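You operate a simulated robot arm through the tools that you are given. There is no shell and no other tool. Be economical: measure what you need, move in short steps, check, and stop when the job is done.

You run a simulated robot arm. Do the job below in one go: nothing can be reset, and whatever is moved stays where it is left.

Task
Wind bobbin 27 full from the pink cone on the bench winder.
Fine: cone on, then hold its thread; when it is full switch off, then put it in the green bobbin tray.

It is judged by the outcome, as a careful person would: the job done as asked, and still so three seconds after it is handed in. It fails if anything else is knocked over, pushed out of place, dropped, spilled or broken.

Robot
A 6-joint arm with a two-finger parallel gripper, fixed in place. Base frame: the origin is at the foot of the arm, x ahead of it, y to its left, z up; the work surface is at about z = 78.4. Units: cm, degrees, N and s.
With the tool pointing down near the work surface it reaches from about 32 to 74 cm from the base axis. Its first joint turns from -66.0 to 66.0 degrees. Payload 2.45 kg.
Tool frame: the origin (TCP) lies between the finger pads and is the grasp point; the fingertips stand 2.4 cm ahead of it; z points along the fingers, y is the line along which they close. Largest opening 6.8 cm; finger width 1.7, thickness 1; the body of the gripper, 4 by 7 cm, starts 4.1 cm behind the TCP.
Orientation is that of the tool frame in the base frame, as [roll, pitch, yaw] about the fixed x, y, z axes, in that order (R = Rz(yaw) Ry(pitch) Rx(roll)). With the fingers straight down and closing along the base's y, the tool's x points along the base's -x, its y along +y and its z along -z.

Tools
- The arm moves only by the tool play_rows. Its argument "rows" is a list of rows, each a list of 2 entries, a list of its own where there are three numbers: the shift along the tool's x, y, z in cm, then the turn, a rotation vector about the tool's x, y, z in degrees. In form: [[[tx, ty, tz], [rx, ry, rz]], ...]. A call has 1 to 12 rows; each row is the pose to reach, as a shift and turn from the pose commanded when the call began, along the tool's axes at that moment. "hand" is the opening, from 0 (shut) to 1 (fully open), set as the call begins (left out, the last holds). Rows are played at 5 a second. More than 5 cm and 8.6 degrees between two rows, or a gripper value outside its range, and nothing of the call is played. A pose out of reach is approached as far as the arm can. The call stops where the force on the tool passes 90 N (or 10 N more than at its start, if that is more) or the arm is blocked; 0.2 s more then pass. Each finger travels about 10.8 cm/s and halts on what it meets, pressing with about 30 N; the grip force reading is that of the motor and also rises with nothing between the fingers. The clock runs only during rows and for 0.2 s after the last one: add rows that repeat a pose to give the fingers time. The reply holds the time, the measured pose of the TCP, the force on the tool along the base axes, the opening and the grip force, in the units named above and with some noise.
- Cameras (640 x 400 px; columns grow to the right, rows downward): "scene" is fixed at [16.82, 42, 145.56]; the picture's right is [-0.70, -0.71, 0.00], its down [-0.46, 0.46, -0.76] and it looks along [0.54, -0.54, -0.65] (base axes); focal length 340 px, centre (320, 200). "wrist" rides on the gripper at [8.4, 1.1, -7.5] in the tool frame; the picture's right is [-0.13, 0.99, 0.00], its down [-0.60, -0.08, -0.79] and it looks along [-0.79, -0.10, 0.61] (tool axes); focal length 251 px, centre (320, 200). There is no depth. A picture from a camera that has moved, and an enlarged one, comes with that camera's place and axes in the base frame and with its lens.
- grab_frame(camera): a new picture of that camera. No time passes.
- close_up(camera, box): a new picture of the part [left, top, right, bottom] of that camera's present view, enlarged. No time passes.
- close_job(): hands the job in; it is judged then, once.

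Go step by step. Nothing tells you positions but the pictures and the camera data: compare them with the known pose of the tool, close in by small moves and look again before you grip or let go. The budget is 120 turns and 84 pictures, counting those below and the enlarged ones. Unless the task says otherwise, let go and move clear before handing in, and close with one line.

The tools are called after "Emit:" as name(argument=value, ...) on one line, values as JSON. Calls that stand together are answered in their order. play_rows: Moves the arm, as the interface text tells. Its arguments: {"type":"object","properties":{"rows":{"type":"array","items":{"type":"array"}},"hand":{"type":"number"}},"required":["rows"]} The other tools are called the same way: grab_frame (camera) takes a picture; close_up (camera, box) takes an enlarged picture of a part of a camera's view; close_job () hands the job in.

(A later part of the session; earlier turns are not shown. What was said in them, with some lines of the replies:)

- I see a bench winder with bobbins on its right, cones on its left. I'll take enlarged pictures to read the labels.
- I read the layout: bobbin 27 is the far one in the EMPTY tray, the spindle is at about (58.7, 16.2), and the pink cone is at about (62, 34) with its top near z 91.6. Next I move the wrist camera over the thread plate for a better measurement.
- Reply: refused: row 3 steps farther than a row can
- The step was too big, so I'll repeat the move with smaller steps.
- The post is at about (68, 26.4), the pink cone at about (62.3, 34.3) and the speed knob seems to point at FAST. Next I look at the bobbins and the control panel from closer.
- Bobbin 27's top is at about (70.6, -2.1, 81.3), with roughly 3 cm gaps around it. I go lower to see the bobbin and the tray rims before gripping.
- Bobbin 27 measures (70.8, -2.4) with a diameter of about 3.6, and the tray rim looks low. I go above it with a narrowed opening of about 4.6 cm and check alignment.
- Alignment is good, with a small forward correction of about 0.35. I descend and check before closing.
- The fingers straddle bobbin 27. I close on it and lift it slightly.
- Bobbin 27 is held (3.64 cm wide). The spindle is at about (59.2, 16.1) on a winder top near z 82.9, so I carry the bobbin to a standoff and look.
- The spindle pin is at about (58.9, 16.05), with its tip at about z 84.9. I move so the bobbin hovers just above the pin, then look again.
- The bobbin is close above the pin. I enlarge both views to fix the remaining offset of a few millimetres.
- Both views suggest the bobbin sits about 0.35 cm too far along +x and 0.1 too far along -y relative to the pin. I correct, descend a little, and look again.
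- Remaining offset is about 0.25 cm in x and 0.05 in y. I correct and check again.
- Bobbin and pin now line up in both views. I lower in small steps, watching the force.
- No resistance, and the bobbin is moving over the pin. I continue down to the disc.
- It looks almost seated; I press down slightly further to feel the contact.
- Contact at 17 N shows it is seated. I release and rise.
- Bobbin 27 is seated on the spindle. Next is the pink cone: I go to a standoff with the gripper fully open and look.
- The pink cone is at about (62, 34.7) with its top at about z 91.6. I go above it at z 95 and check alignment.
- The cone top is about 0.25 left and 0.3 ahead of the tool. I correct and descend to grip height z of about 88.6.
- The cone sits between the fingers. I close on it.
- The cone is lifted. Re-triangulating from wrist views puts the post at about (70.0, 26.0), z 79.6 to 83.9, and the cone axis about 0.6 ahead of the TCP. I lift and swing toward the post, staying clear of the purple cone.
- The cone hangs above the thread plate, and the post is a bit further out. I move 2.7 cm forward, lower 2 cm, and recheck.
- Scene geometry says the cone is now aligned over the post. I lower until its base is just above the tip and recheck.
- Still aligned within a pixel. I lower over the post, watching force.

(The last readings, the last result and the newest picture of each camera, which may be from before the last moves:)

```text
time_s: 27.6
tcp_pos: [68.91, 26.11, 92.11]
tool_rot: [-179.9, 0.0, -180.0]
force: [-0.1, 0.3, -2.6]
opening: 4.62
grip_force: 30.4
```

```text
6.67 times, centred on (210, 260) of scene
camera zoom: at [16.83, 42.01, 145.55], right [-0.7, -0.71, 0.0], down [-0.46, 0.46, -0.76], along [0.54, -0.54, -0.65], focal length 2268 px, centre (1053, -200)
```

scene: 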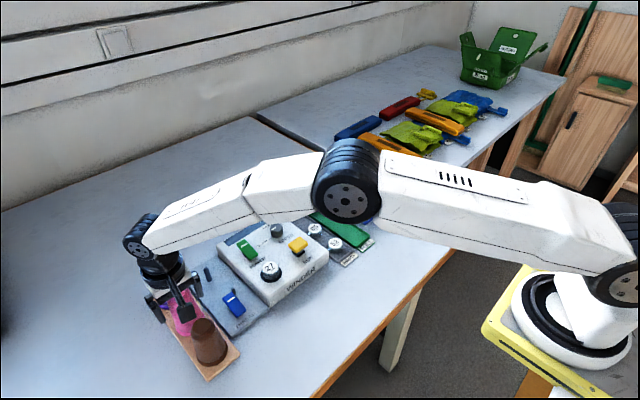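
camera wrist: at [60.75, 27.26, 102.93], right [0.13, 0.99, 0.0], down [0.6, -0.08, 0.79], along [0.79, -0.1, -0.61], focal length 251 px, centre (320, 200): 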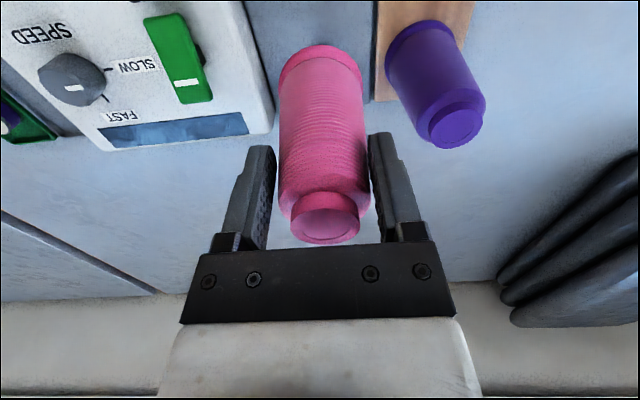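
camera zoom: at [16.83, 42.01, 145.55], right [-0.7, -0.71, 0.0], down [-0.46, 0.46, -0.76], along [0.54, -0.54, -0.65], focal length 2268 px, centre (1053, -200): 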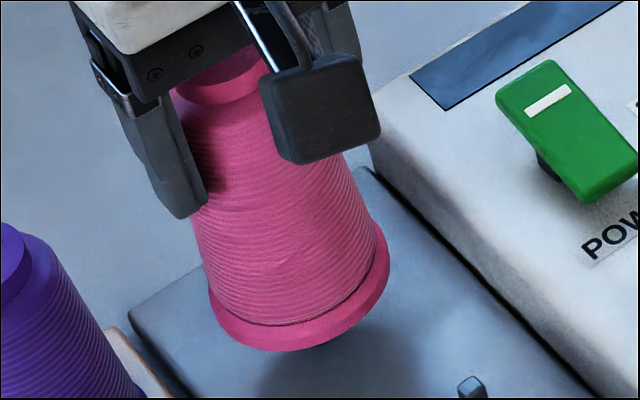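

No resistance; the post is inside the cone. I continue down.

Emit:
play_rows(rows=[[[0, 0, 0.8], [0, 0, 0]], [[0, 0, 1.6], [0, 0, 0]], [[0, 0, 2.3], [0, 0, 0]], [[0, 0, 2.6], [0, 0, 0]], [[0, 0, 2.6], [0, 0, 0]]])

Emit:
close_up(camera="scene", box=[170, 230, 250, 290])

```text
time_s: 28.8
tcp_pos: [68.92, 26.15, 89.37]
tool_rot: [180.0, 0.0, 180.0]
force: [0.3, -0.1, -2.0]
opening: 4.59
grip_force: 30.1
```

```text
6.67 times, centred on (210, 260) of scene
camera zoom: at [16.83, 42.01, 145.55], right [-0.7, -0.71, 0.0], down [-0.46, 0.46, -0.76], along [0.54, -0.54, -0.65], focal length 2268 px, centre (1053, -200)
```

zoom: 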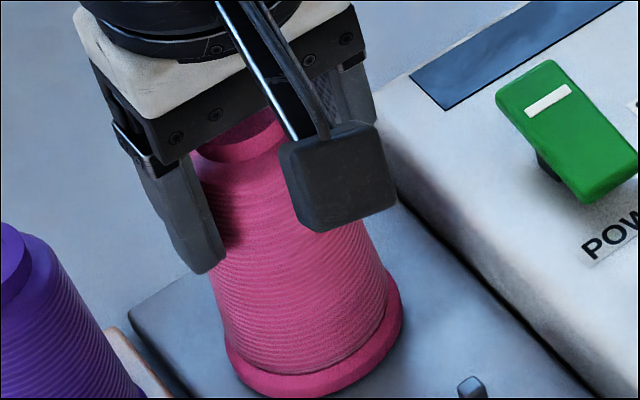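

Still hanging freely; I lower until it touches the plate.

Emit:
play_rows(rows=[[[0, 0, 0.25], [0, 0, 0]], [[0, 0, 0.5], [0, 0, 0]], [[0, 0, 0.5], [0, 0, 0]]])

```text
time_s: 29.6
tcp_pos: [69.1, 26.09, 89.07]
tool_rot: [-179.9, 0.2, 179.9]
force: [-4.9, -5.4, 16.1]
opening: 4.59
grip_force: 29.8
```

Contact at 16 N: the cone is on the plate. I release, rise clear and look.

Emit:
play_rows(rows=[[[0, 0, -0.1], [0, 0, 0]], [[0, 0, -0.1], [0, 0, 0]], [[0, 0, -0.1], [0, 0, 0]]], hand=1)

Emit:
play_rows(rows=[[[0, 0, -2], [0, 0, 0]], [[0, 0, -5], [0, 0, 0]], [[2, 0, -8], [0, 0, 0]], [[5, -1, -11], [0, 0, 0]], [[9, -2, -12], [0, 0, 0]], [[13, -3, -12], [0, 0, 0]], [[16, -3, -12], [0, 0, 0]], [[16, -3, -12], [0, 0, 0]]])

Emit:
grab_frame(camera="wrist")

Emit:
close_up(camera="scene", box=[150, 190, 350, 340])

```text
time_s: 30.4
tcp_pos: [68.9, 26.12, 89.05]
tool_rot: [-180.0, 0.0, 179.9]
force: [0.3, -0.4, -0.6]
opening: 6.8
grip_force: 0.1
```

```text
time_s: 32.2
tcp_pos: [53.0, 23.12, 101.08]
tool_rot: [180.0, -0.1, -179.9]
force: [-0.4, 0.0, 0.1]
opening: 6.82
grip_force: 0.1
```

```text
37 pictures are left
camera wrist: at [44.72, 24.22, 108.67], right [0.13, 0.99, 0.0], down [0.6, -0.08, 0.79], along [0.79, -0.1, -0.61], focal length 251 px, centre (320, 200)
```

wrist: 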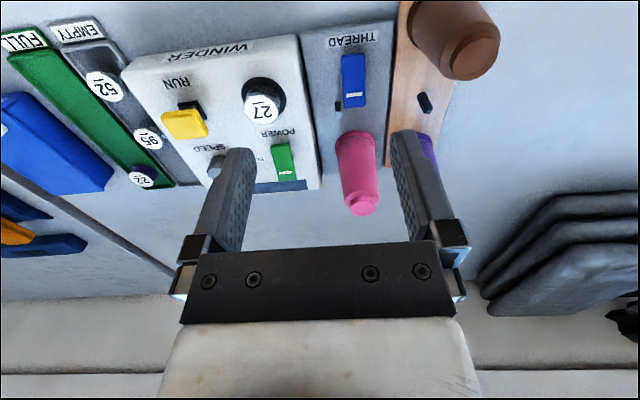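

```text
2.67 times, centred on (250, 265) of scene
camera zoom: at [16.82, 42.0, 145.56], right [-0.7, -0.71, 0.0], down [-0.46, 0.46, -0.76], along [0.54, -0.54, -0.65], focal length 907 px, centre (507, 27)
```

zoom: 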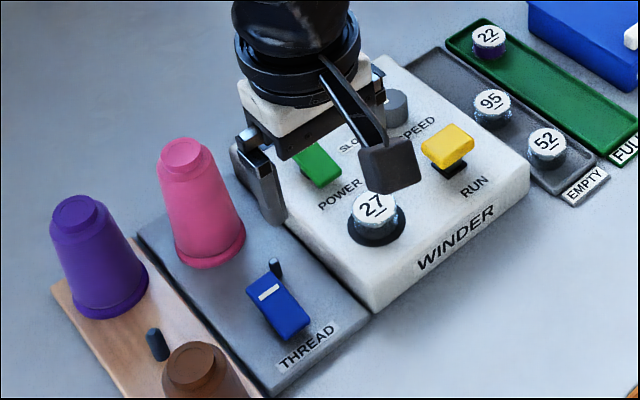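

The pink cone stands on its post. Now I look closely at the blue THREAD, green POWER, yellow RUN and SPEED controls.

Emit:
close_up(camera="wrist", box=[310, 20, 406, 110])

Emit:
close_up(camera="scene", box=[210, 270, 274, 318])

Emit:
close_up(camera="wrist", box=[140, 70, 300, 190])

```text
4.44 times, centred on (358, 65) of wrist
camera zoom: at [44.72, 24.22, 108.67], right [0.13, 0.99, 0.0], down [0.6, -0.08, 0.79], along [0.79, -0.1, -0.61], focal length 1118 px, centre (151, 800)
```

zoom: 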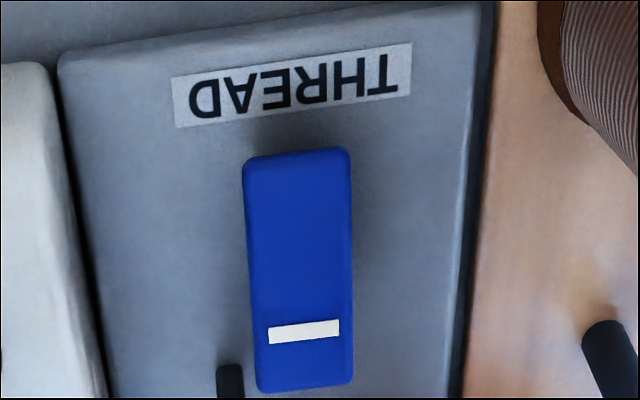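

```text
8.33 times, centred on (242, 294) of scene
camera zoom: at [16.82, 42.0, 145.56], right [-0.7, -0.71, 0.0], down [-0.46, 0.46, -0.76], along [0.54, -0.54, -0.65], focal length 2834 px, centre (970, -583)
```

zoom: 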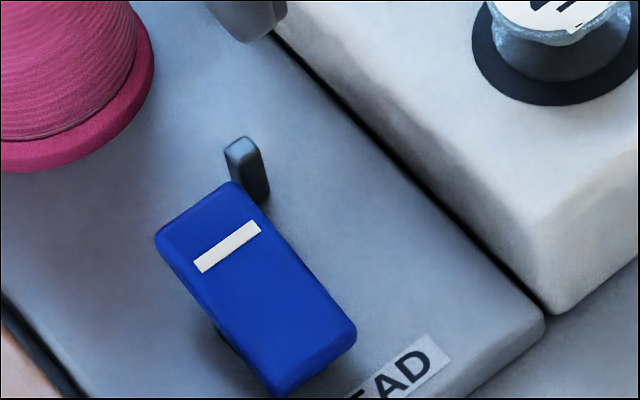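

```text
3.33 times, centred on (220, 130) of wrist
camera zoom: at [44.72, 24.22, 108.67], right [0.13, 0.99, 0.0], down [0.6, -0.08, 0.79], along [0.79, -0.1, -0.61], focal length 838 px, centre (653, 433)
```

zoom: 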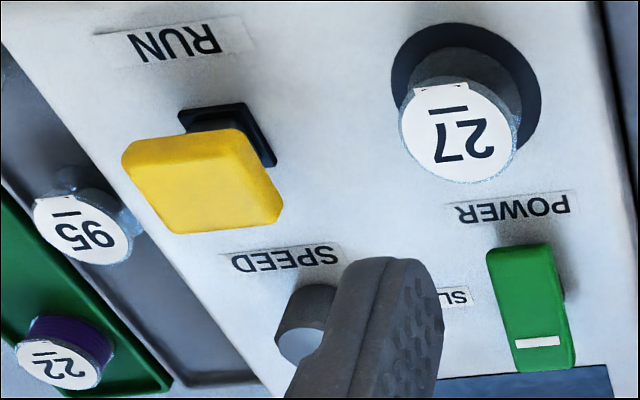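

The blue paddle's striped +x end is raised, at about (60.3, 26.05, 82.1), like the green one's. I close the gripper and go above that end.

Emit:
play_rows(rows=[[[-3, 1.5, 3], [0, 0, 0]], [[-6, 2.5, 6], [0, 0, 0]], [[-7.8, 2.95, 9], [0, 0, 0]], [[-7.8, 2.95, 12], [0, 0, 0]], [[-7.8, 2.95, 14.5], [0, 0, 0]], [[-7.8, 2.95, 14.5], [0, 0, 0]]], hand=0)

Emit:
grab_frame(camera="wrist")

Emit:
close_up(camera="scene", box=[190, 245, 270, 305])

```text
time_s: 33.6
tcp_pos: [60.65, 26.08, 86.43]
tool_rot: [180.0, 0.0, -180.0]
force: [0.3, 0.0, 0.8]
opening: 0.01
grip_force: 23.7
```

```text
32 pictures are left
camera wrist: at [52.44, 27.2, 94.01], right [0.13, 0.99, 0.0], down [0.6, -0.08, 0.79], along [0.79, -0.1, -0.61], focal length 251 px, centre (320, 200)
```

wrist: 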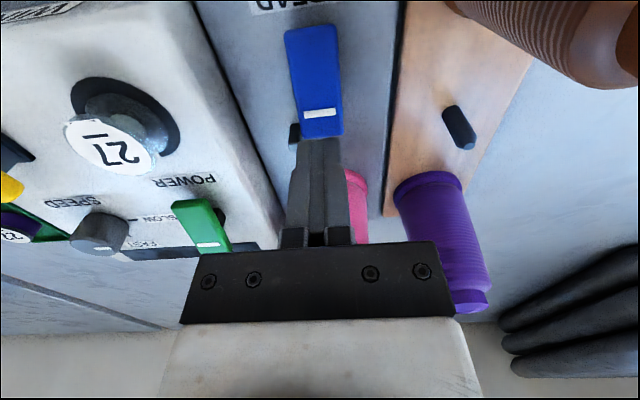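

```text
6.67 times, centred on (230, 275) of scene
camera zoom: at [16.82, 42.0, 145.56], right [-0.7, -0.71, 0.0], down [-0.46, 0.46, -0.76], along [0.54, -0.54, -0.65], focal length 2268 px, centre (920, -300)
```

zoom: 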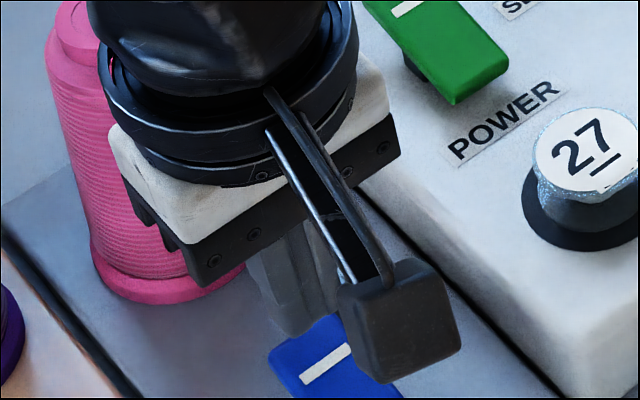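

The tip is over the striped end. I press down gently in steps.

Emit:
play_rows(rows=[[[0, 0, 1.0], [0, 0, 0]], [[0, 0, 1.7], [0, 0, 0]], [[0, 0, 2.1], [0, 0, 0]], [[0, 0, 2.4], [0, 0, 0]], [[0, 0, 2.4], [0, 0, 0]]])

Emit:
play_rows(rows=[[[0, 0, 0.3], [0, 0, 0]], [[0, 0, 0.5], [0, 0, 0]], [[0, 0, 0.5], [0, 0, 0]]])

```text
time_s: 34.8
tcp_pos: [60.7, 26.11, 84.06]
tool_rot: [-180.0, -0.1, 179.9]
force: [0.2, 0.1, 1.5]
opening: 0.0
grip_force: 23.7
```

```text
time_s: 35.6
tcp_pos: [60.62, 26.19, 83.65]
tool_rot: [-180.0, 0.0, -180.0]
force: [0.7, -0.9, 1.6]
opening: 0.0
grip_force: 23.7
```

Little force so far; I look at the paddle.

Emit:
close_up(camera="wrist", box=[240, 0, 400, 160])

```text
2.50 times, centred on (320, 80) of wrist
camera zoom: at [52.49, 27.21, 91.12], right [0.13, 0.99, 0.0], down [0.6, -0.08, 0.79], along [0.79, -0.1, -0.61], focal length 629 px, centre (320, 500)
```

zoom: 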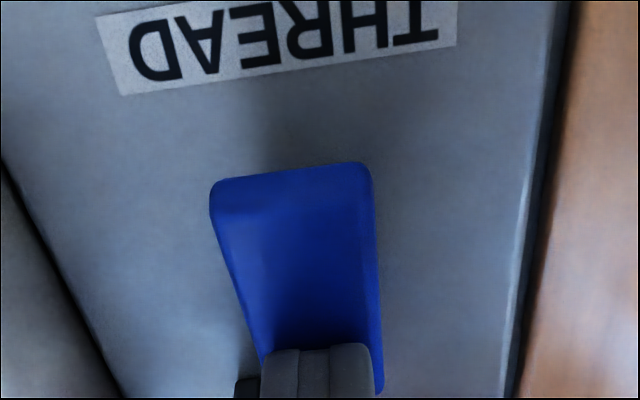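

The paddle has tipped the other way. I press to the stop, then retreat and check that it stays.

Emit:
play_rows(rows=[[[0, 0, 0.25], [0, 0, 0]], [[0, 0, 0.4], [0, 0, 0]], [[0, 0, 0.4], [0, 0, 0]]])

Emit:
play_rows(rows=[[[0, 0, -2], [0, 0, 0]], [[0.5, 0, -5], [0, 0, 0]], [[2, -1, -8], [0, 0, 0]], [[4, -2, -11], [0, 0, 0]], [[4, -2, -11], [0, 0, 0]]])

Emit:
grab_frame(camera="wrist")

Emit:
close_up(camera="scene", box=[200, 240, 296, 312])

```text
time_s: 36.4
tcp_pos: [60.89, 26.15, 83.58]
tool_rot: [179.8, 0.4, -179.9]
force: [-2.3, -3.7, 32.2]
opening: 0.0
grip_force: 24.0
```

```text
time_s: 37.6
tcp_pos: [56.7, 23.93, 94.22]
tool_rot: [179.9, 0.1, 180.0]
force: [0.3, -0.3, 0.4]
opening: 0.02
grip_force: 23.7
```

```text
29 pictures are left
camera wrist: at [48.46, 25.16, 101.72], right [0.13, 0.99, 0.0], down [0.6, -0.08, 0.79], along [0.79, -0.1, -0.61], focal length 251 px, centre (320, 200)
```

wrist: 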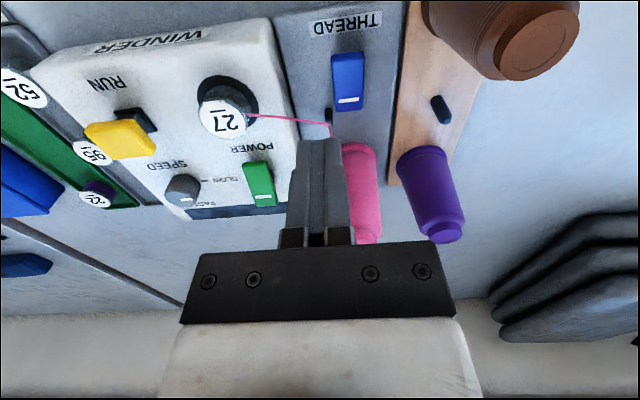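

```text
5.56 times, centred on (248, 276) of scene
camera zoom: at [16.82, 42.0, 145.56], right [-0.7, -0.71, 0.0], down [-0.46, 0.46, -0.76], along [0.54, -0.54, -0.65], focal length 1890 px, centre (720, -222)
```

zoom: 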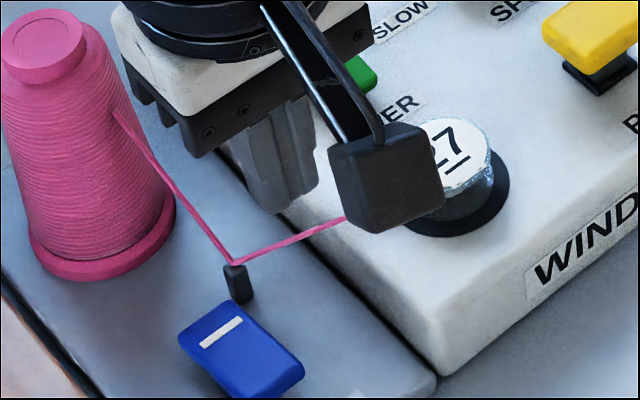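

The thread now runs from the pink cone round the guide to bobbin 27. Before powering I check where the speed knob points.

Emit:
close_up(camera="wrist", box=[140, 140, 290, 230])

Emit:
close_up(camera="scene", box=[240, 210, 304, 258])

```text
4.27 times, centred on (215, 185) of wrist
camera zoom: at [48.46, 25.16, 101.72], right [0.13, 0.99, 0.0], down [0.6, -0.08, 0.79], along [0.79, -0.1, -0.61], focal length 1073 px, centre (768, 264)
```

zoom: 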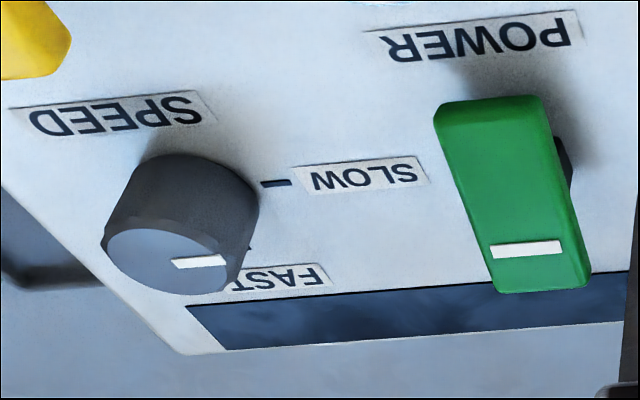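

```text
8.33 times, centred on (272, 234) of scene
camera zoom: at [16.82, 42.0, 145.56], right [-0.7, -0.71, 0.0], down [-0.46, 0.46, -0.76], along [0.54, -0.54, -0.65], focal length 2834 px, centre (720, -83)
```

zoom: 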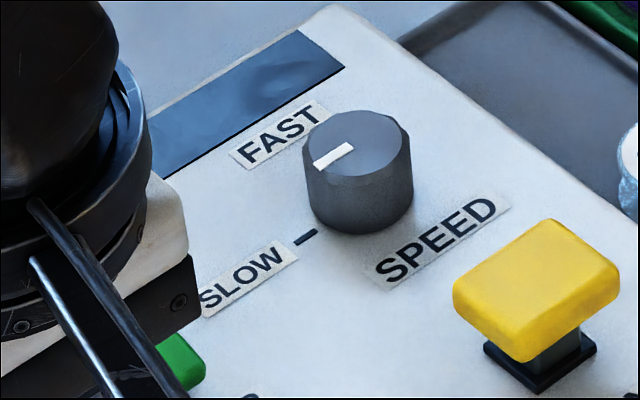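

The knob already points at SLOW, which suits fine thread, so I leave it. Next is the green POWER paddle, with its raised striped end at about (68.9, 16.5).

Emit:
play_rows(rows=[[[0, -3.5, -1], [0, 0, 0]], [[-1.5, -7, -1], [0, 0, 0]], [[-5.5, -7.4, -1], [0, 0, 0]], [[-9.5, -7.4, 0], [0, 0, 0]], [[-12.2, -7.4, 2], [0, 0, 0]], [[-12.2, -7.4, 3.7], [0, 0, 0]], [[-12.2, -7.4, 3.7], [0, 0, 0]]])

Emit:
grab_frame(camera="wrist")

Emit:
close_up(camera="scene", box=[190, 210, 310, 300])

```text
time_s: 39.2
tcp_pos: [69.09, 16.73, 90.78]
tool_rot: [180.0, 0.0, -179.9]
force: [-0.1, -0.4, 0.1]
opening: 0.03
grip_force: 24.3
```

```text
25 pictures are left
camera wrist: at [60.77, 17.86, 98.15], right [0.13, 0.99, 0.0], down [0.6, -0.08, 0.79], along [0.79, -0.1, -0.61], focal length 251 px, centre (320, 200)
```

wrist: 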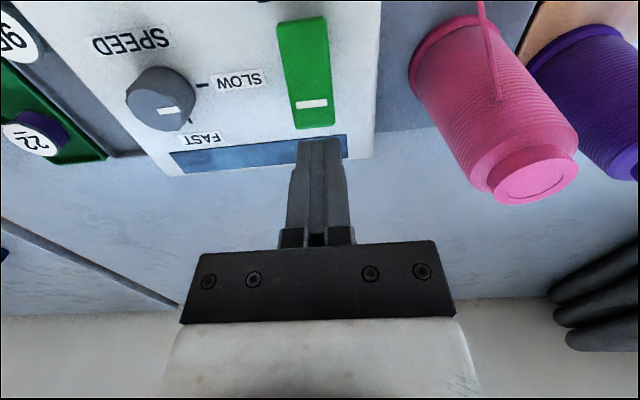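

```text
4.44 times, centred on (250, 255) of scene
camera zoom: at [16.82, 42.0, 145.56], right [-0.7, -0.71, 0.0], down [-0.46, 0.46, -0.76], along [0.54, -0.54, -0.65], focal length 1512 px, centre (631, -44)
```

zoom: 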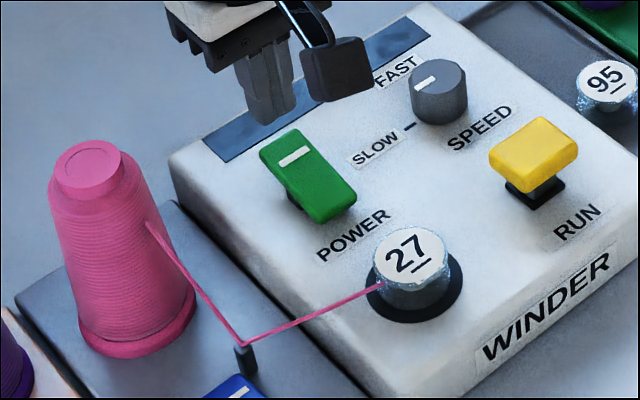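

The paddle centre is about 0.35 further right. I correct and press down.

Emit:
play_rows(rows=[[[0, -0.35, 0], [0, 0, 0]], [[0, -0.35, 1.5], [0, 0, 0]], [[0, -0.35, 2.6], [0, 0, 0]], [[0, -0.35, 3.2], [0, 0, 0]], [[0, -0.35, 3.5], [0, 0, 0]], [[0, -0.35, 3.5], [0, 0, 0]]])

Emit:
play_rows(rows=[[[0, 0, 0.2], [0, 0, 0]], [[0, 0, 0.4], [0, 0, 0]], [[0, 0, 0.4], [0, 0, 0]]])

```text
time_s: 40.6
tcp_pos: [69.01, 16.33, 87.0]
tool_rot: [180.0, -0.1, -179.9]
force: [0.4, 0.7, 0.2]
opening: 0.03
grip_force: 23.5
```

```text
time_s: 41.4
tcp_pos: [68.98, 16.38, 86.93]
tool_rot: [179.9, 0.3, 180.0]
force: [-1.4, -1.7, 19.3]
opening: 0.02
grip_force: 23.7
```

Force rose to 19 N at the stop, so the paddle should have flipped. I retreat and look.

Emit:
play_rows(rows=[[[0, 0, -2], [0, 0, 0]], [[1, -0.5, -5], [0, 0, 0]], [[5, -2, -8], [0, 0, 0]], [[9, -4, -9], [0, 0, 0]], [[13, -5.5, -9], [0, 0, 0]], [[16, -7, -9], [0, 0, 0]], [[16, -7, -9], [0, 0, 0]]])

Emit:
grab_frame(camera="wrist")

Emit:
close_up(camera="scene", box=[190, 210, 350, 310])

```text
refused: row 3 steps farther than a row can; nothing moved
```

```text
23 pictures are left
camera wrist: at [60.79, 17.46, 94.35], right [0.13, 0.99, 0.0], down [0.6, -0.08, 0.8], along [0.79, -0.1, -0.61], focal length 251 px, centre (320, 200)
```

wrist: 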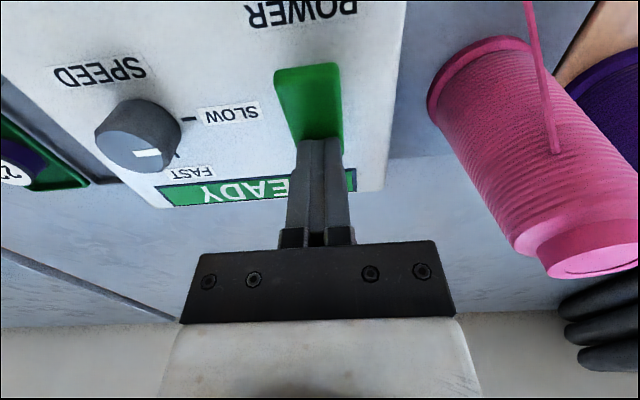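

```text
4.00 times, centred on (270, 260) of scene
camera zoom: at [16.77, 41.99, 145.57], right [-0.7, -0.71, 0.0], down [-0.46, 0.46, -0.76], along [0.54, -0.54, -0.65], focal length 1360 px, centre (520, -40)
```

zoom: 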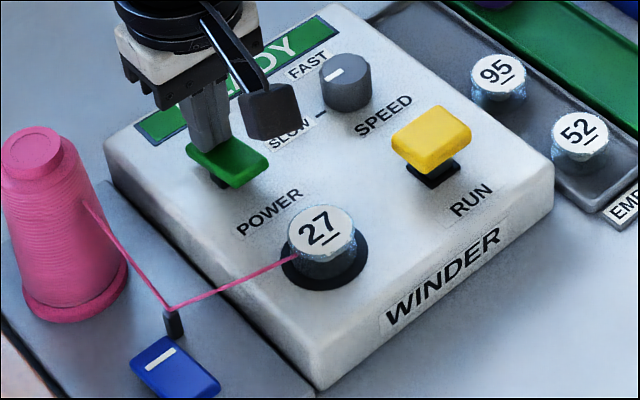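

The display reads READY. I rise and move above the yellow RUN button at about (58.6, 7.1).

Emit:
play_rows(rows=[[[0, 0, -2.5], [0, 0, 0]], [[1, -1, -6], [0, 0, 0]], [[4, -3, -7.5], [0, 0, 0]], [[7, -6, -7.5], [0, 0, 0]], [[10, -8.5, -7], [0, 0, 0]], [[10.4, -9.3, -5.5], [0, 0, 0]], [[10.4, -9.3, -5.5], [0, 0, 0]]])

Emit:
grab_frame(camera="wrist")

Emit:
close_up(camera="scene", box=[190, 190, 350, 310])

```text
time_s: 43.0
tcp_pos: [58.59, 7.07, 92.38]
tool_rot: [-179.9, 0.0, 180.0]
force: [-0.2, -0.1, -0.9]
opening: 0.0
grip_force: 23.2
```

```text
21 pictures are left
camera wrist: at [50.28, 8.14, 99.8], right [0.13, 0.99, 0.0], down [0.6, -0.08, 0.79], along [0.79, -0.1, -0.61], focal length 251 px, centre (320, 200)
```

wrist: 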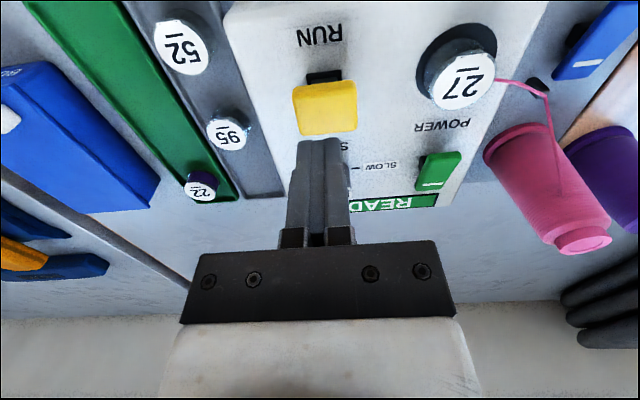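

```text
3.33 times, centred on (270, 250) of scene
camera zoom: at [16.82, 42.0, 145.56], right [-0.7, -0.71, 0.0], down [-0.46, 0.46, -0.76], along [0.54, -0.54, -0.65], focal length 1134 px, centre (487, 33)
```

zoom: 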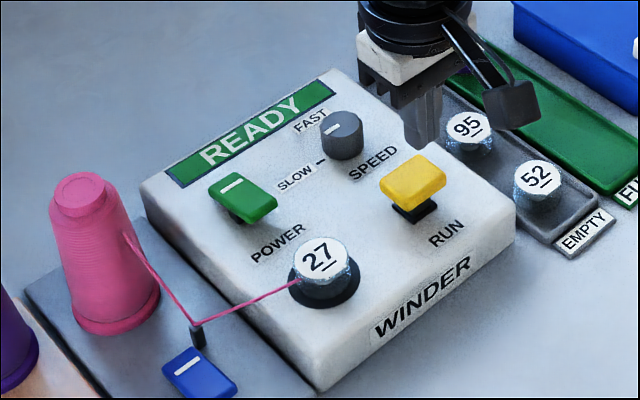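

The tool is nearly centred over RUN. I shift 0.3 in x and y, then press down in small steps.

Emit:
play_rows(rows=[[[-0.3, 0.3, 1.5], [0, 0, 0]], [[-0.3, 0.3, 3], [0, 0, 0]], [[-0.3, 0.3, 3.6], [0, 0, 0]], [[-0.3, 0.3, 3.9], [0, 0, 0]], [[-0.3, 0.3, 3.9], [0, 0, 0]]])

Emit:
play_rows(rows=[[[0, 0, 0.25], [0, 0, 0]], [[0, 0, 0.5], [0, 0, 0]], [[0, 0, 0.5], [0, 0, 0]]])

```text
time_s: 44.2
tcp_pos: [58.85, 7.45, 88.25]
tool_rot: [-180.0, 0.1, 180.0]
force: [-0.9, 0.7, 0.8]
opening: 0.0
grip_force: 23.5
```

```text
time_s: 45.0
tcp_pos: [58.7, 7.43, 87.67]
tool_rot: [180.0, 0.0, -180.0]
force: [0.7, -0.3, 1.7]
opening: 0.01
grip_force: 23.3
```

Emit:
close_up(camera="scene", box=[190, 190, 350, 310])

```text
3.33 times, centred on (270, 250) of scene
camera zoom: at [16.82, 42.0, 145.56], right [-0.7, -0.71, 0.0], down [-0.46, 0.46, -0.76], along [0.54, -0.54, -0.65], focal length 1134 px, centre (487, 33)
```

zoom: 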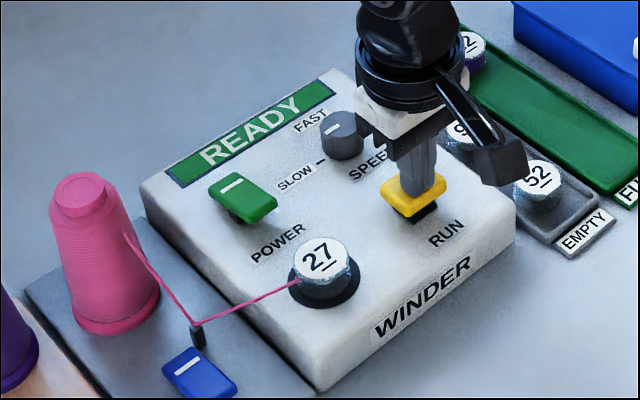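

The button is at or near contact and the display still reads READY. I press further.

Emit:
play_rows(rows=[[[0, 0, 0.3], [0, 0, 0]], [[0, 0, 0.6], [0, 0, 0]], [[0, 0, 0.6], [0, 0, 0]]])

Emit:
play_rows(rows=[[[0, 0, 0.25], [0, 0, 0]], [[0, 0, 0.5], [0, 0, 0]], [[0, 0, 0.5], [0, 0, 0]]])

Emit:
close_up(camera="scene", box=[190, 190, 350, 310])

```text
time_s: 45.8
tcp_pos: [58.77, 7.42, 87.1]
tool_rot: [180.0, 0.0, 180.0]
force: [0.5, 0.4, 1.2]
opening: 0.0
grip_force: 23.4
```

```text
time_s: 46.6
tcp_pos: [58.92, 7.23, 86.7]
tool_rot: [-180.0, 0.0, -179.9]
force: [-2.8, 0.6, 6.9]
opening: 0.0
grip_force: 23.1
```

```text
3.33 times, centred on (270, 250) of scene
camera zoom: at [16.8, 42.0, 145.56], right [-0.7, -0.71, 0.0], down [-0.46, 0.46, -0.76], along [0.54, -0.54, -0.65], focal length 1134 px, centre (487, 33)
```

zoom: 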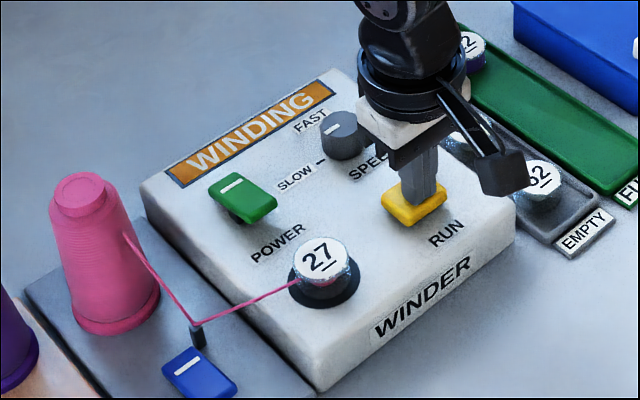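

It reads WINDING. I hold the button and wait.

Emit:
play_rows(rows=[[[0, 0, 0], [0, 0, 0]], [[0, 0, 0], [0, 0, 0]], [[0, 0, 0], [0, 0, 0]], [[0, 0, 0], [0, 0, 0]], [[0, 0, 0], [0, 0, 0]], [[0, 0, 0], [0, 0, 0]], [[0, 0, 0], [0, 0, 0]], [[0, 0, 0], [0, 0, 0]], [[0, 0, 0], [0, 0, 0]], [[0, 0, 0], [0, 0, 0]], [[0, 0, 0], [0, 0, 0]], [[0, 0, 0], [0, 0, 0]]])

Emit:
close_up(camera="scene", box=[200, 200, 312, 284])

```text
time_s: 49.2
tcp_pos: [58.8, 7.35, 86.67]
tool_rot: [-180.0, 0.0, 180.0]
force: [-1.2, -0.7, 8.2]
opening: 0.0
grip_force: 23.5
```

```text
4.76 times, centred on (256, 242) of scene
camera zoom: at [16.8, 42.0, 145.56], right [-0.7, -0.71, 0.0], down [-0.46, 0.46, -0.76], along [0.54, -0.54, -0.65], focal length 1620 px, centre (625, 0)
```

zoom: 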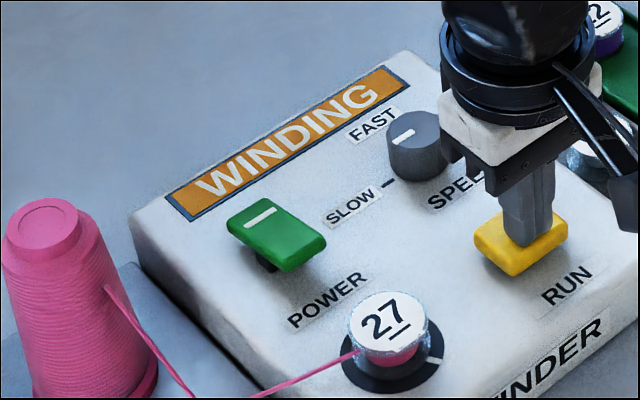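

The bobbin is filling with pink. I keep holding.

Emit:
play_rows(rows=[[[0, 0, 0], [0, 0, 0]], [[0, 0, 0], [0, 0, 0]], [[0, 0, 0], [0, 0, 0]], [[0, 0, 0], [0, 0, 0]], [[0, 0, 0], [0, 0, 0]], [[0, 0, 0], [0, 0, 0]], [[0, 0, 0], [0, 0, 0]], [[0, 0, 0], [0, 0, 0]], [[0, 0, 0], [0, 0, 0]], [[0, 0, 0], [0, 0, 0]], [[0, 0, 0], [0, 0, 0]], [[0, 0, 0], [0, 0, 0]]])

Emit:
close_up(camera="scene", box=[200, 200, 312, 284])

```text
time_s: 51.8
tcp_pos: [58.82, 7.23, 86.71]
tool_rot: [-179.9, -0.1, 179.9]
force: [1.2, -1.4, 8.7]
opening: 0.0
grip_force: 23.8
```

```text
4.76 times, centred on (256, 242) of scene
camera zoom: at [16.8, 42.0, 145.56], right [-0.7, -0.71, 0.0], down [-0.46, 0.46, -0.76], along [0.54, -0.54, -0.65], focal length 1620 px, centre (625, 0)
```

zoom: 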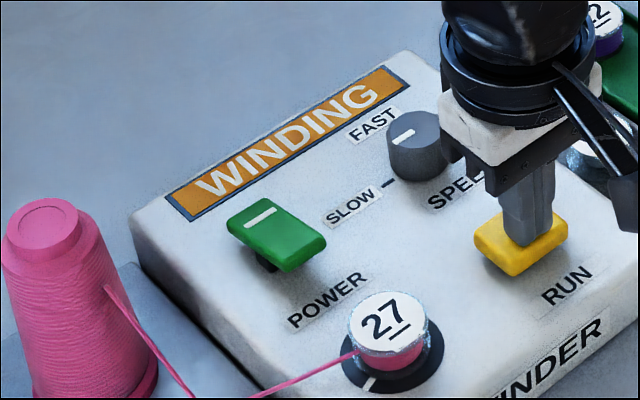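

Fuller, but still WINDING. I hold on.

Emit:
play_rows(rows=[[[0, 0, 0], [0, 0, 0]], [[0, 0, 0], [0, 0, 0]], [[0, 0, 0], [0, 0, 0]], [[0, 0, 0], [0, 0, 0]], [[0, 0, 0], [0, 0, 0]], [[0, 0, 0], [0, 0, 0]], [[0, 0, 0], [0, 0, 0]], [[0, 0, 0], [0, 0, 0]], [[0, 0, 0], [0, 0, 0]], [[0, 0, 0], [0, 0, 0]], [[0, 0, 0], [0, 0, 0]], [[0, 0, 0], [0, 0, 0]]])

Emit:
close_up(camera="scene", box=[200, 200, 312, 284])

```text
time_s: 54.4
tcp_pos: [58.84, 7.3, 86.66]
tool_rot: [180.0, -0.1, 179.9]
force: [0.4, -0.3, 9.5]
opening: 0.01
grip_force: 23.9
```

```text
4.76 times, centred on (256, 242) of scene
camera zoom: at [16.81, 42.0, 145.56], right [-0.7, -0.71, 0.0], down [-0.46, 0.46, -0.76], along [0.54, -0.54, -0.65], focal length 1620 px, centre (625, 0)
```

zoom: 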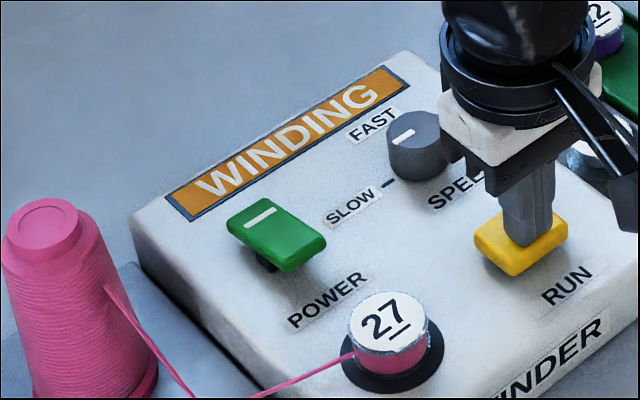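

Nearly full; I hold a bit more.

Emit:
play_rows(rows=[[[0, 0, 0], [0, 0, 0]], [[0, 0, 0], [0, 0, 0]], [[0, 0, 0], [0, 0, 0]], [[0, 0, 0], [0, 0, 0]], [[0, 0, 0], [0, 0, 0]], [[0, 0, 0], [0, 0, 0]], [[0, 0, 0], [0, 0, 0]], [[0, 0, 0], [0, 0, 0]], [[0, 0, 0], [0, 0, 0]], [[0, 0, 0], [0, 0, 0]], [[0, 0, 0], [0, 0, 0]], [[0, 0, 0], [0, 0, 0]]])

Emit:
close_up(camera="scene", box=[200, 200, 312, 284])

```text
time_s: 57.0
tcp_pos: [58.93, 7.32, 86.71]
tool_rot: [-179.9, 0.0, 180.0]
force: [0.0, -1.0, 12.6]
opening: 0.0
grip_force: 23.6
```

```text
4.76 times, centred on (256, 242) of scene
camera zoom: at [16.8, 42.0, 145.56], right [-0.7, -0.71, 0.0], down [-0.46, 0.46, -0.76], along [0.54, -0.54, -0.65], focal length 1620 px, centre (625, 0)
```

zoom: 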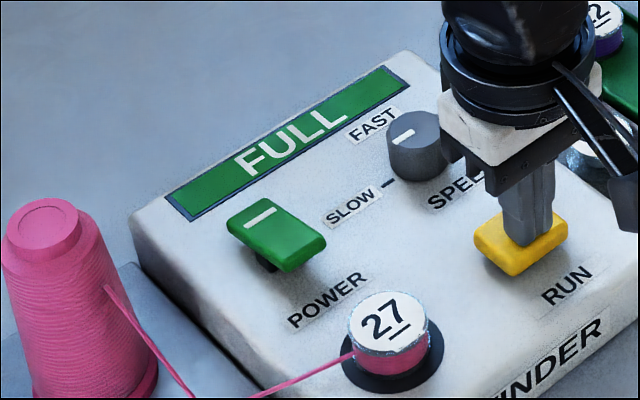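

The display reads FULL. I release RUN and go to the raised -x end of the POWER paddle at about (65.6, 16.4).

Emit:
play_rows(rows=[[[0, 0, -3], [0, 0, 0]], [[0, 0.5, -6], [0, 0, 0]], [[-2, 3.5, -7], [0, 0, 0]], [[-4.5, 6.5, -6.5], [0, 0, 0]], [[-6.7, 9.1, -5.5], [0, 0, 0]], [[-6.7, 9.1, -4.5], [0, 0, 0]], [[-6.7, 9.1, -4.5], [0, 0, 0]]])

Emit:
grab_frame(camera="wrist")

```text
time_s: 58.6
tcp_pos: [65.57, 16.55, 91.13]
tool_rot: [180.0, 0.0, -180.0]
force: [-0.5, -0.5, -0.1]
opening: 0.03
grip_force: 23.7
```

```text
13 pictures are left
camera wrist: at [57.25, 17.64, 98.59], right [0.13, 0.99, 0.0], down [0.6, -0.08, 0.79], along [0.79, -0.1, -0.61], focal length 251 px, centre (320, 200)
```

wrist: 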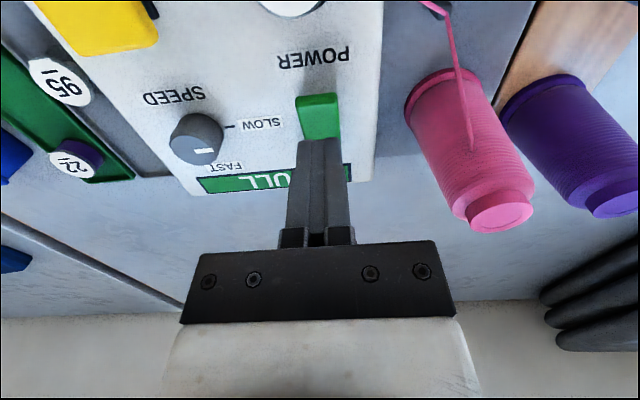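

The raised end sits right under the tip. I press it down.

Emit:
play_rows(rows=[[[-0.1, -0.1, 1.5], [0, 0, 0]], [[-0.1, -0.1, 2.8], [0, 0, 0]], [[-0.1, -0.1, 3.5], [0, 0, 0]], [[-0.1, -0.1, 3.9], [0, 0, 0]], [[-0.1, -0.1, 3.9], [0, 0, 0]]])

Emit:
play_rows(rows=[[[0, 0, 0.2], [0, 0, 0]], [[0, 0, 0.4], [0, 0, 0]], [[0, 0, 0.4], [0, 0, 0]]])

```text
time_s: 59.8
tcp_pos: [65.7, 16.34, 87.36]
tool_rot: [180.0, 0.0, 180.0]
force: [-1.1, 0.8, 0.5]
opening: 0.0
grip_force: 23.8
```

```text
time_s: 60.6
tcp_pos: [65.68, 16.38, 86.86]
tool_rot: [-180.0, 0.1, 179.9]
force: [-1.0, -0.1, 0.6]
opening: 0.01
grip_force: 23.5
```

Emit:
play_rows(rows=[[[0, 0, 0.2], [0, 0, 0]], [[0, 0, 0.35], [0, 0, 0]], [[0, 0, 0.35], [0, 0, 0]]])

Emit:
close_up(camera="scene", box=[190, 210, 350, 310])

```text
time_s: 61.4
tcp_pos: [65.54, 16.35, 86.64]
tool_rot: [180.0, 0.2, -180.0]
force: [-17.7, -1.8, 32.0]
opening: 0.0
grip_force: 23.2
```

```text
4.00 times, centred on (270, 260) of scene
camera zoom: at [16.7, 41.98, 145.58], right [-0.7, -0.71, 0.0], down [-0.46, 0.46, -0.76], along [0.54, -0.54, -0.65], focal length 1360 px, centre (520, -40)
```

zoom: 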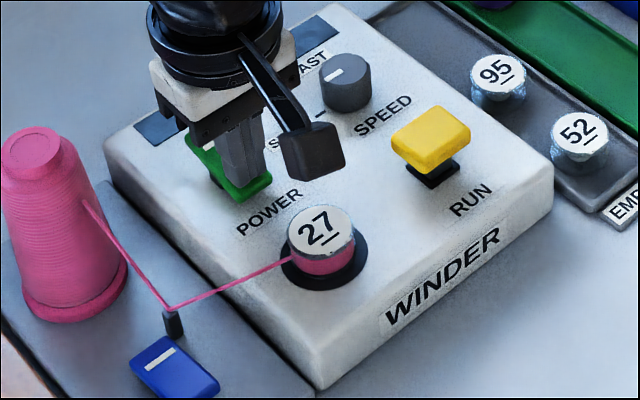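

Power is off and the display is dark. I return to bobbin 27 with the gripper partly open.

Emit:
play_rows(rows=[[[0, 0, -3], [0, 0, 0]], [[1, -0.2, -6.5], [0, 0, 0]], [[4, -0.4, -7], [0, 0, 0]], [[7, -0.4, -7], [0, 0, 0]], [[7, -0.4, -5], [0, 0, 0]], [[7, -0.4, -5], [0, 0, 0]]], hand=0.75)

Emit:
grab_frame(camera="wrist")

```text
time_s: 62.8
tcp_pos: [58.64, 15.85, 91.5]
tool_rot: [180.0, 0.0, 180.0]
force: [-0.6, -0.2, 0.3]
opening: 5.1
grip_force: 0.0
```

```text
11 pictures are left
camera wrist: at [50.34, 16.93, 99.03], right [0.13, 0.99, 0.0], down [0.6, -0.08, 0.79], along [0.79, -0.1, -0.61], focal length 251 px, centre (320, 200)
```

wrist: 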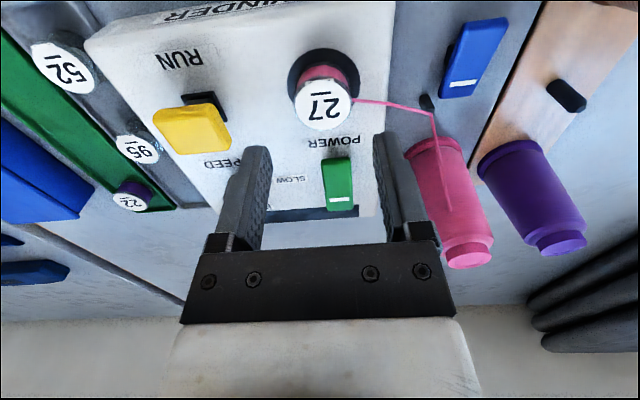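

Aligned as before. I descend to the earlier release height and grip.

Emit:
play_rows(rows=[[[0, 0.05, 2], [0, 0, 0]], [[0, 0.05, 4], [0, 0, 0]], [[0, 0.05, 5.1], [0, 0, 0]], [[0, 0.05, 5.1], [0, 0, 0]]])

Emit:
play_rows(rows=[[[0, 0, 0], [0, 0, 0]], [[0, 0, 0], [0, 0, 0]], [[0, 0, 0], [0, 0, 0]]], hand=0.3)

Emit:
play_rows(rows=[[[0, 0, -0.7], [0, 0, 0]], [[0, 0, -1.5], [0, 0, 0]], [[0, 0, -3], [0, 0, 0]], [[0, 0, -5], [0, 0, 0]], [[0, 0, -5], [0, 0, 0]]])

Emit:
grab_frame(camera="wrist")

```text
time_s: 63.8
tcp_pos: [58.63, 15.88, 86.31]
tool_rot: [-180.0, 0.0, 180.0]
force: [-0.3, 0.8, 0.0]
opening: 5.12
grip_force: 0.1
```

```text
time_s: 64.6
tcp_pos: [58.68, 15.9, 86.31]
tool_rot: [179.9, 0.0, 180.0]
force: [-0.2, -0.3, 0.3]
opening: 3.62
grip_force: 30.1
```

```text
time_s: 65.8
tcp_pos: [58.49, 15.82, 91.55]
tool_rot: [-180.0, 0.0, -180.0]
force: [0.3, 0.4, -1.6]
opening: 3.63
grip_force: 29.8
```

```text
10 pictures are left
camera wrist: at [50.31, 17.03, 99.0], right [0.13, 0.99, 0.0], down [0.6, -0.08, 0.79], along [0.79, -0.1, -0.61], focal length 251 px, centre (320, 200)
```

wrist: 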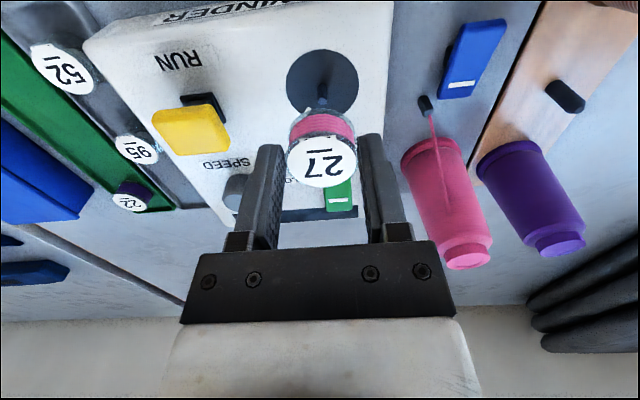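

The full pink bobbin 27 is lifted cleanly and its thread has parted. I carry it over to the green FULL tray, near (62, -9.1).

Emit:
play_rows(rows=[[[0, 0, -2], [0, 0, 0]], [[-0.5, -4, -3], [0, 0, 0]], [[-1, -8.5, -3], [0, 0, 0]], [[-1.5, -13, -3], [0, 0, 0]], [[-2.5, -17.5, -3], [0, 0, 0]], [[-3, -21.5, -2], [0, 0, 0]], [[-3.5, -24.9, 0], [0, 0, 0]], [[-3.5, -24.9, 3], [0, 0, 0]], [[-3.5, -24.9, 3], [0, 0, 0]]])

Emit:
grab_frame(camera="wrist")

Emit:
close_up(camera="scene", box=[270, 170, 390, 270])

```text
time_s: 67.8
tcp_pos: [62.08, -8.78, 88.38]
tool_rot: [180.0, 0.1, -180.0]
force: [0.5, 0.5, 0.0]
opening: 3.65
grip_force: 30.0
```

```text
9 pictures are left
camera wrist: at [53.76, -7.73, 95.95], right [0.13, 0.99, 0.0], down [0.6, -0.08, 0.79], along [0.79, -0.1, -0.61], focal length 251 px, centre (320, 200)
```

wrist: 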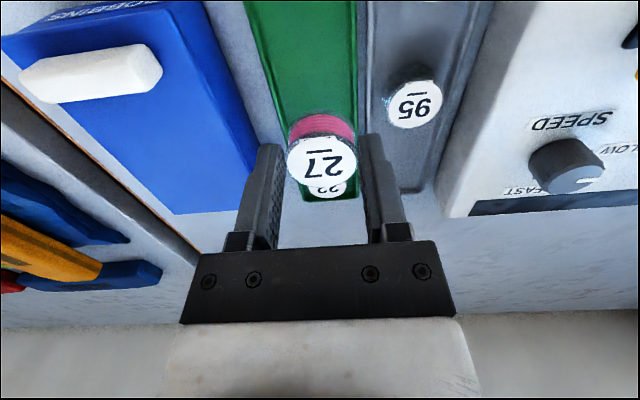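

```text
4.00 times, centred on (330, 220) of scene
camera zoom: at [16.82, 42.0, 145.56], right [-0.7, -0.71, 0.0], down [-0.46, 0.46, -0.76], along [0.54, -0.54, -0.65], focal length 1360 px, centre (280, 120)
```

zoom: 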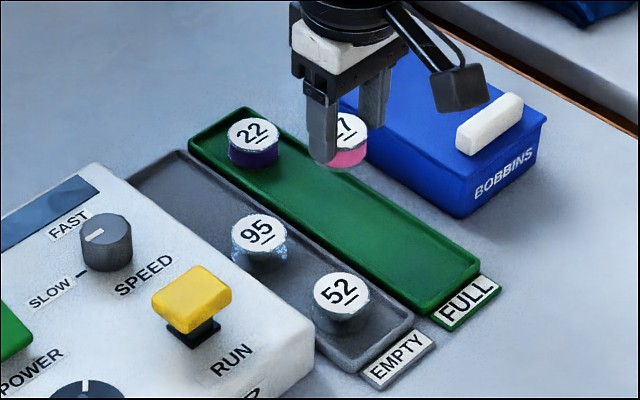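

The tray centre is about y = -9.25. I shift 0.45 right and lower to just above the tray floor.

Emit:
play_rows(rows=[[[0, -0.45, 0.5], [0, 0, 0]], [[0, -0.45, 2.5], [0, 0, 0]], [[0, -0.45, 4.5], [0, 0, 0]], [[0, -0.45, 5.5], [0, 0, 0]], [[0, -0.45, 5.5], [0, 0, 0]]])

Emit:
grab_frame(camera="wrist")

```text
time_s: 69.0
tcp_pos: [62.15, -9.35, 82.79]
tool_rot: [180.0, 0.1, -180.0]
force: [-0.7, -0.1, 0.2]
opening: 3.64
grip_force: 30.9
```

```text
7 pictures are left
camera wrist: at [53.86, -8.18, 90.35], right [0.13, 0.99, 0.0], down [0.6, -0.08, 0.79], along [0.79, -0.1, -0.61], focal length 251 px, centre (320, 200)
```

wrist: 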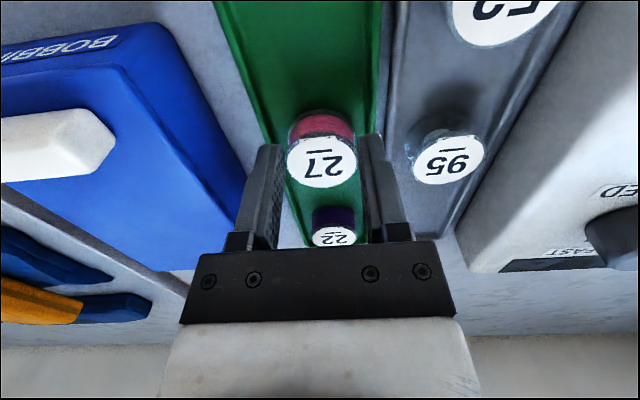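

The bobbin is centred between the tray's rims. I lower until it touches.

Emit:
play_rows(rows=[[[0, 0, 0.25], [0, 0, 0]], [[0, 0, 0.45], [0, 0, 0]], [[0, 0, 0.45], [0, 0, 0]]])

```text
time_s: 69.8
tcp_pos: [62.16, -9.38, 82.47]
tool_rot: [180.0, 0.0, -180.0]
force: [-0.3, -0.1, -0.5]
opening: 3.62
grip_force: 30.0
```

Emit:
play_rows(rows=[[[0, 0, 0.2], [0, 0, 0]], [[0, 0, 0.35], [0, 0, 0]], [[0, 0, 0.35], [0, 0, 0]]])

```text
time_s: 70.6
tcp_pos: [62.26, -9.33, 82.22]
tool_rot: [180.0, 0.1, 180.0]
force: [-5.7, -0.8, 17.9]
opening: 3.62
grip_force: 29.0
```

Contact at 18 N, at the expected floor height. I ease up slightly, open just enough, rise and look.

Emit:
play_rows(rows=[[[0, 0, -0.15], [0, 0, 0]], [[0, 0, -0.15], [0, 0, 0]], [[0, 0, -0.15], [0, 0, 0]]], hand=0.64)

Emit:
play_rows(rows=[[[0, 0, -1], [0, 0, 0]], [[0, 0, -3.5], [0, 0, 0]], [[0, 0, -7], [0, 0, 0]], [[2, 0, -11], [0, 0, 0]], [[5, 0, -14], [0, 0, 0]], [[8, 0, -17], [0, 0, 0]], [[8, 0, -17], [0, 0, 0]]])

Emit:
grab_frame(camera="scene")

Emit:
close_up(camera="scene", box=[250, 180, 400, 275])

```text
time_s: 71.4
tcp_pos: [62.16, -9.37, 82.31]
tool_rot: [180.0, 0.0, -180.0]
force: [1.3, -0.5, -0.5]
opening: 4.38
grip_force: 0.1
```

```text
time_s: 73.0
tcp_pos: [54.06, -9.35, 99.34]
tool_rot: [180.0, 0.0, -179.9]
force: [0.6, -1.2, 0.1]
opening: 4.34
grip_force: 0.1
```

```text
6 pictures are left
```

scene: 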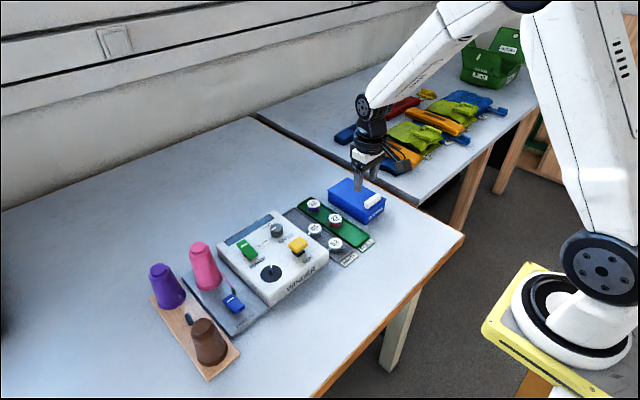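

```text
4.21 times, centred on (325, 228) of scene
camera zoom: at [16.82, 42.0, 145.56], right [-0.7, -0.71, 0.0], down [-0.46, 0.46, -0.76], along [0.54, -0.54, -0.65], focal length 1432 px, centre (299, 84)
```

zoom: 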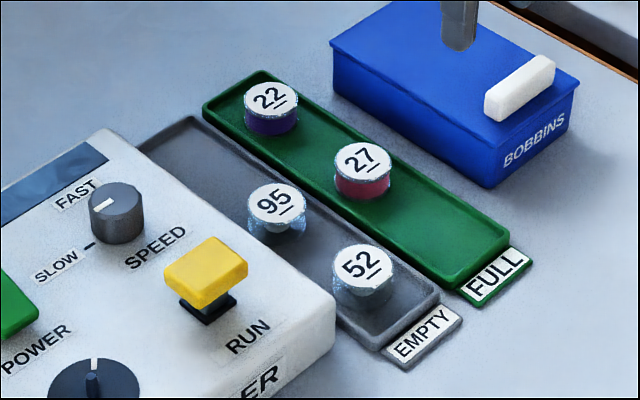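

Bobbin 27 sits upright, full of pink thread, in the green tray. The winder is off, everything else is in place and the arm is clear, so I hand in.

Emit:
close_job()

```text
The job is handed in.
```

Bobbin 27 is wound full from the pink cone and is in the green FULL tray, with the winder switched off; the pink cone is still on its post and the blue THREAD switch is still on hold.
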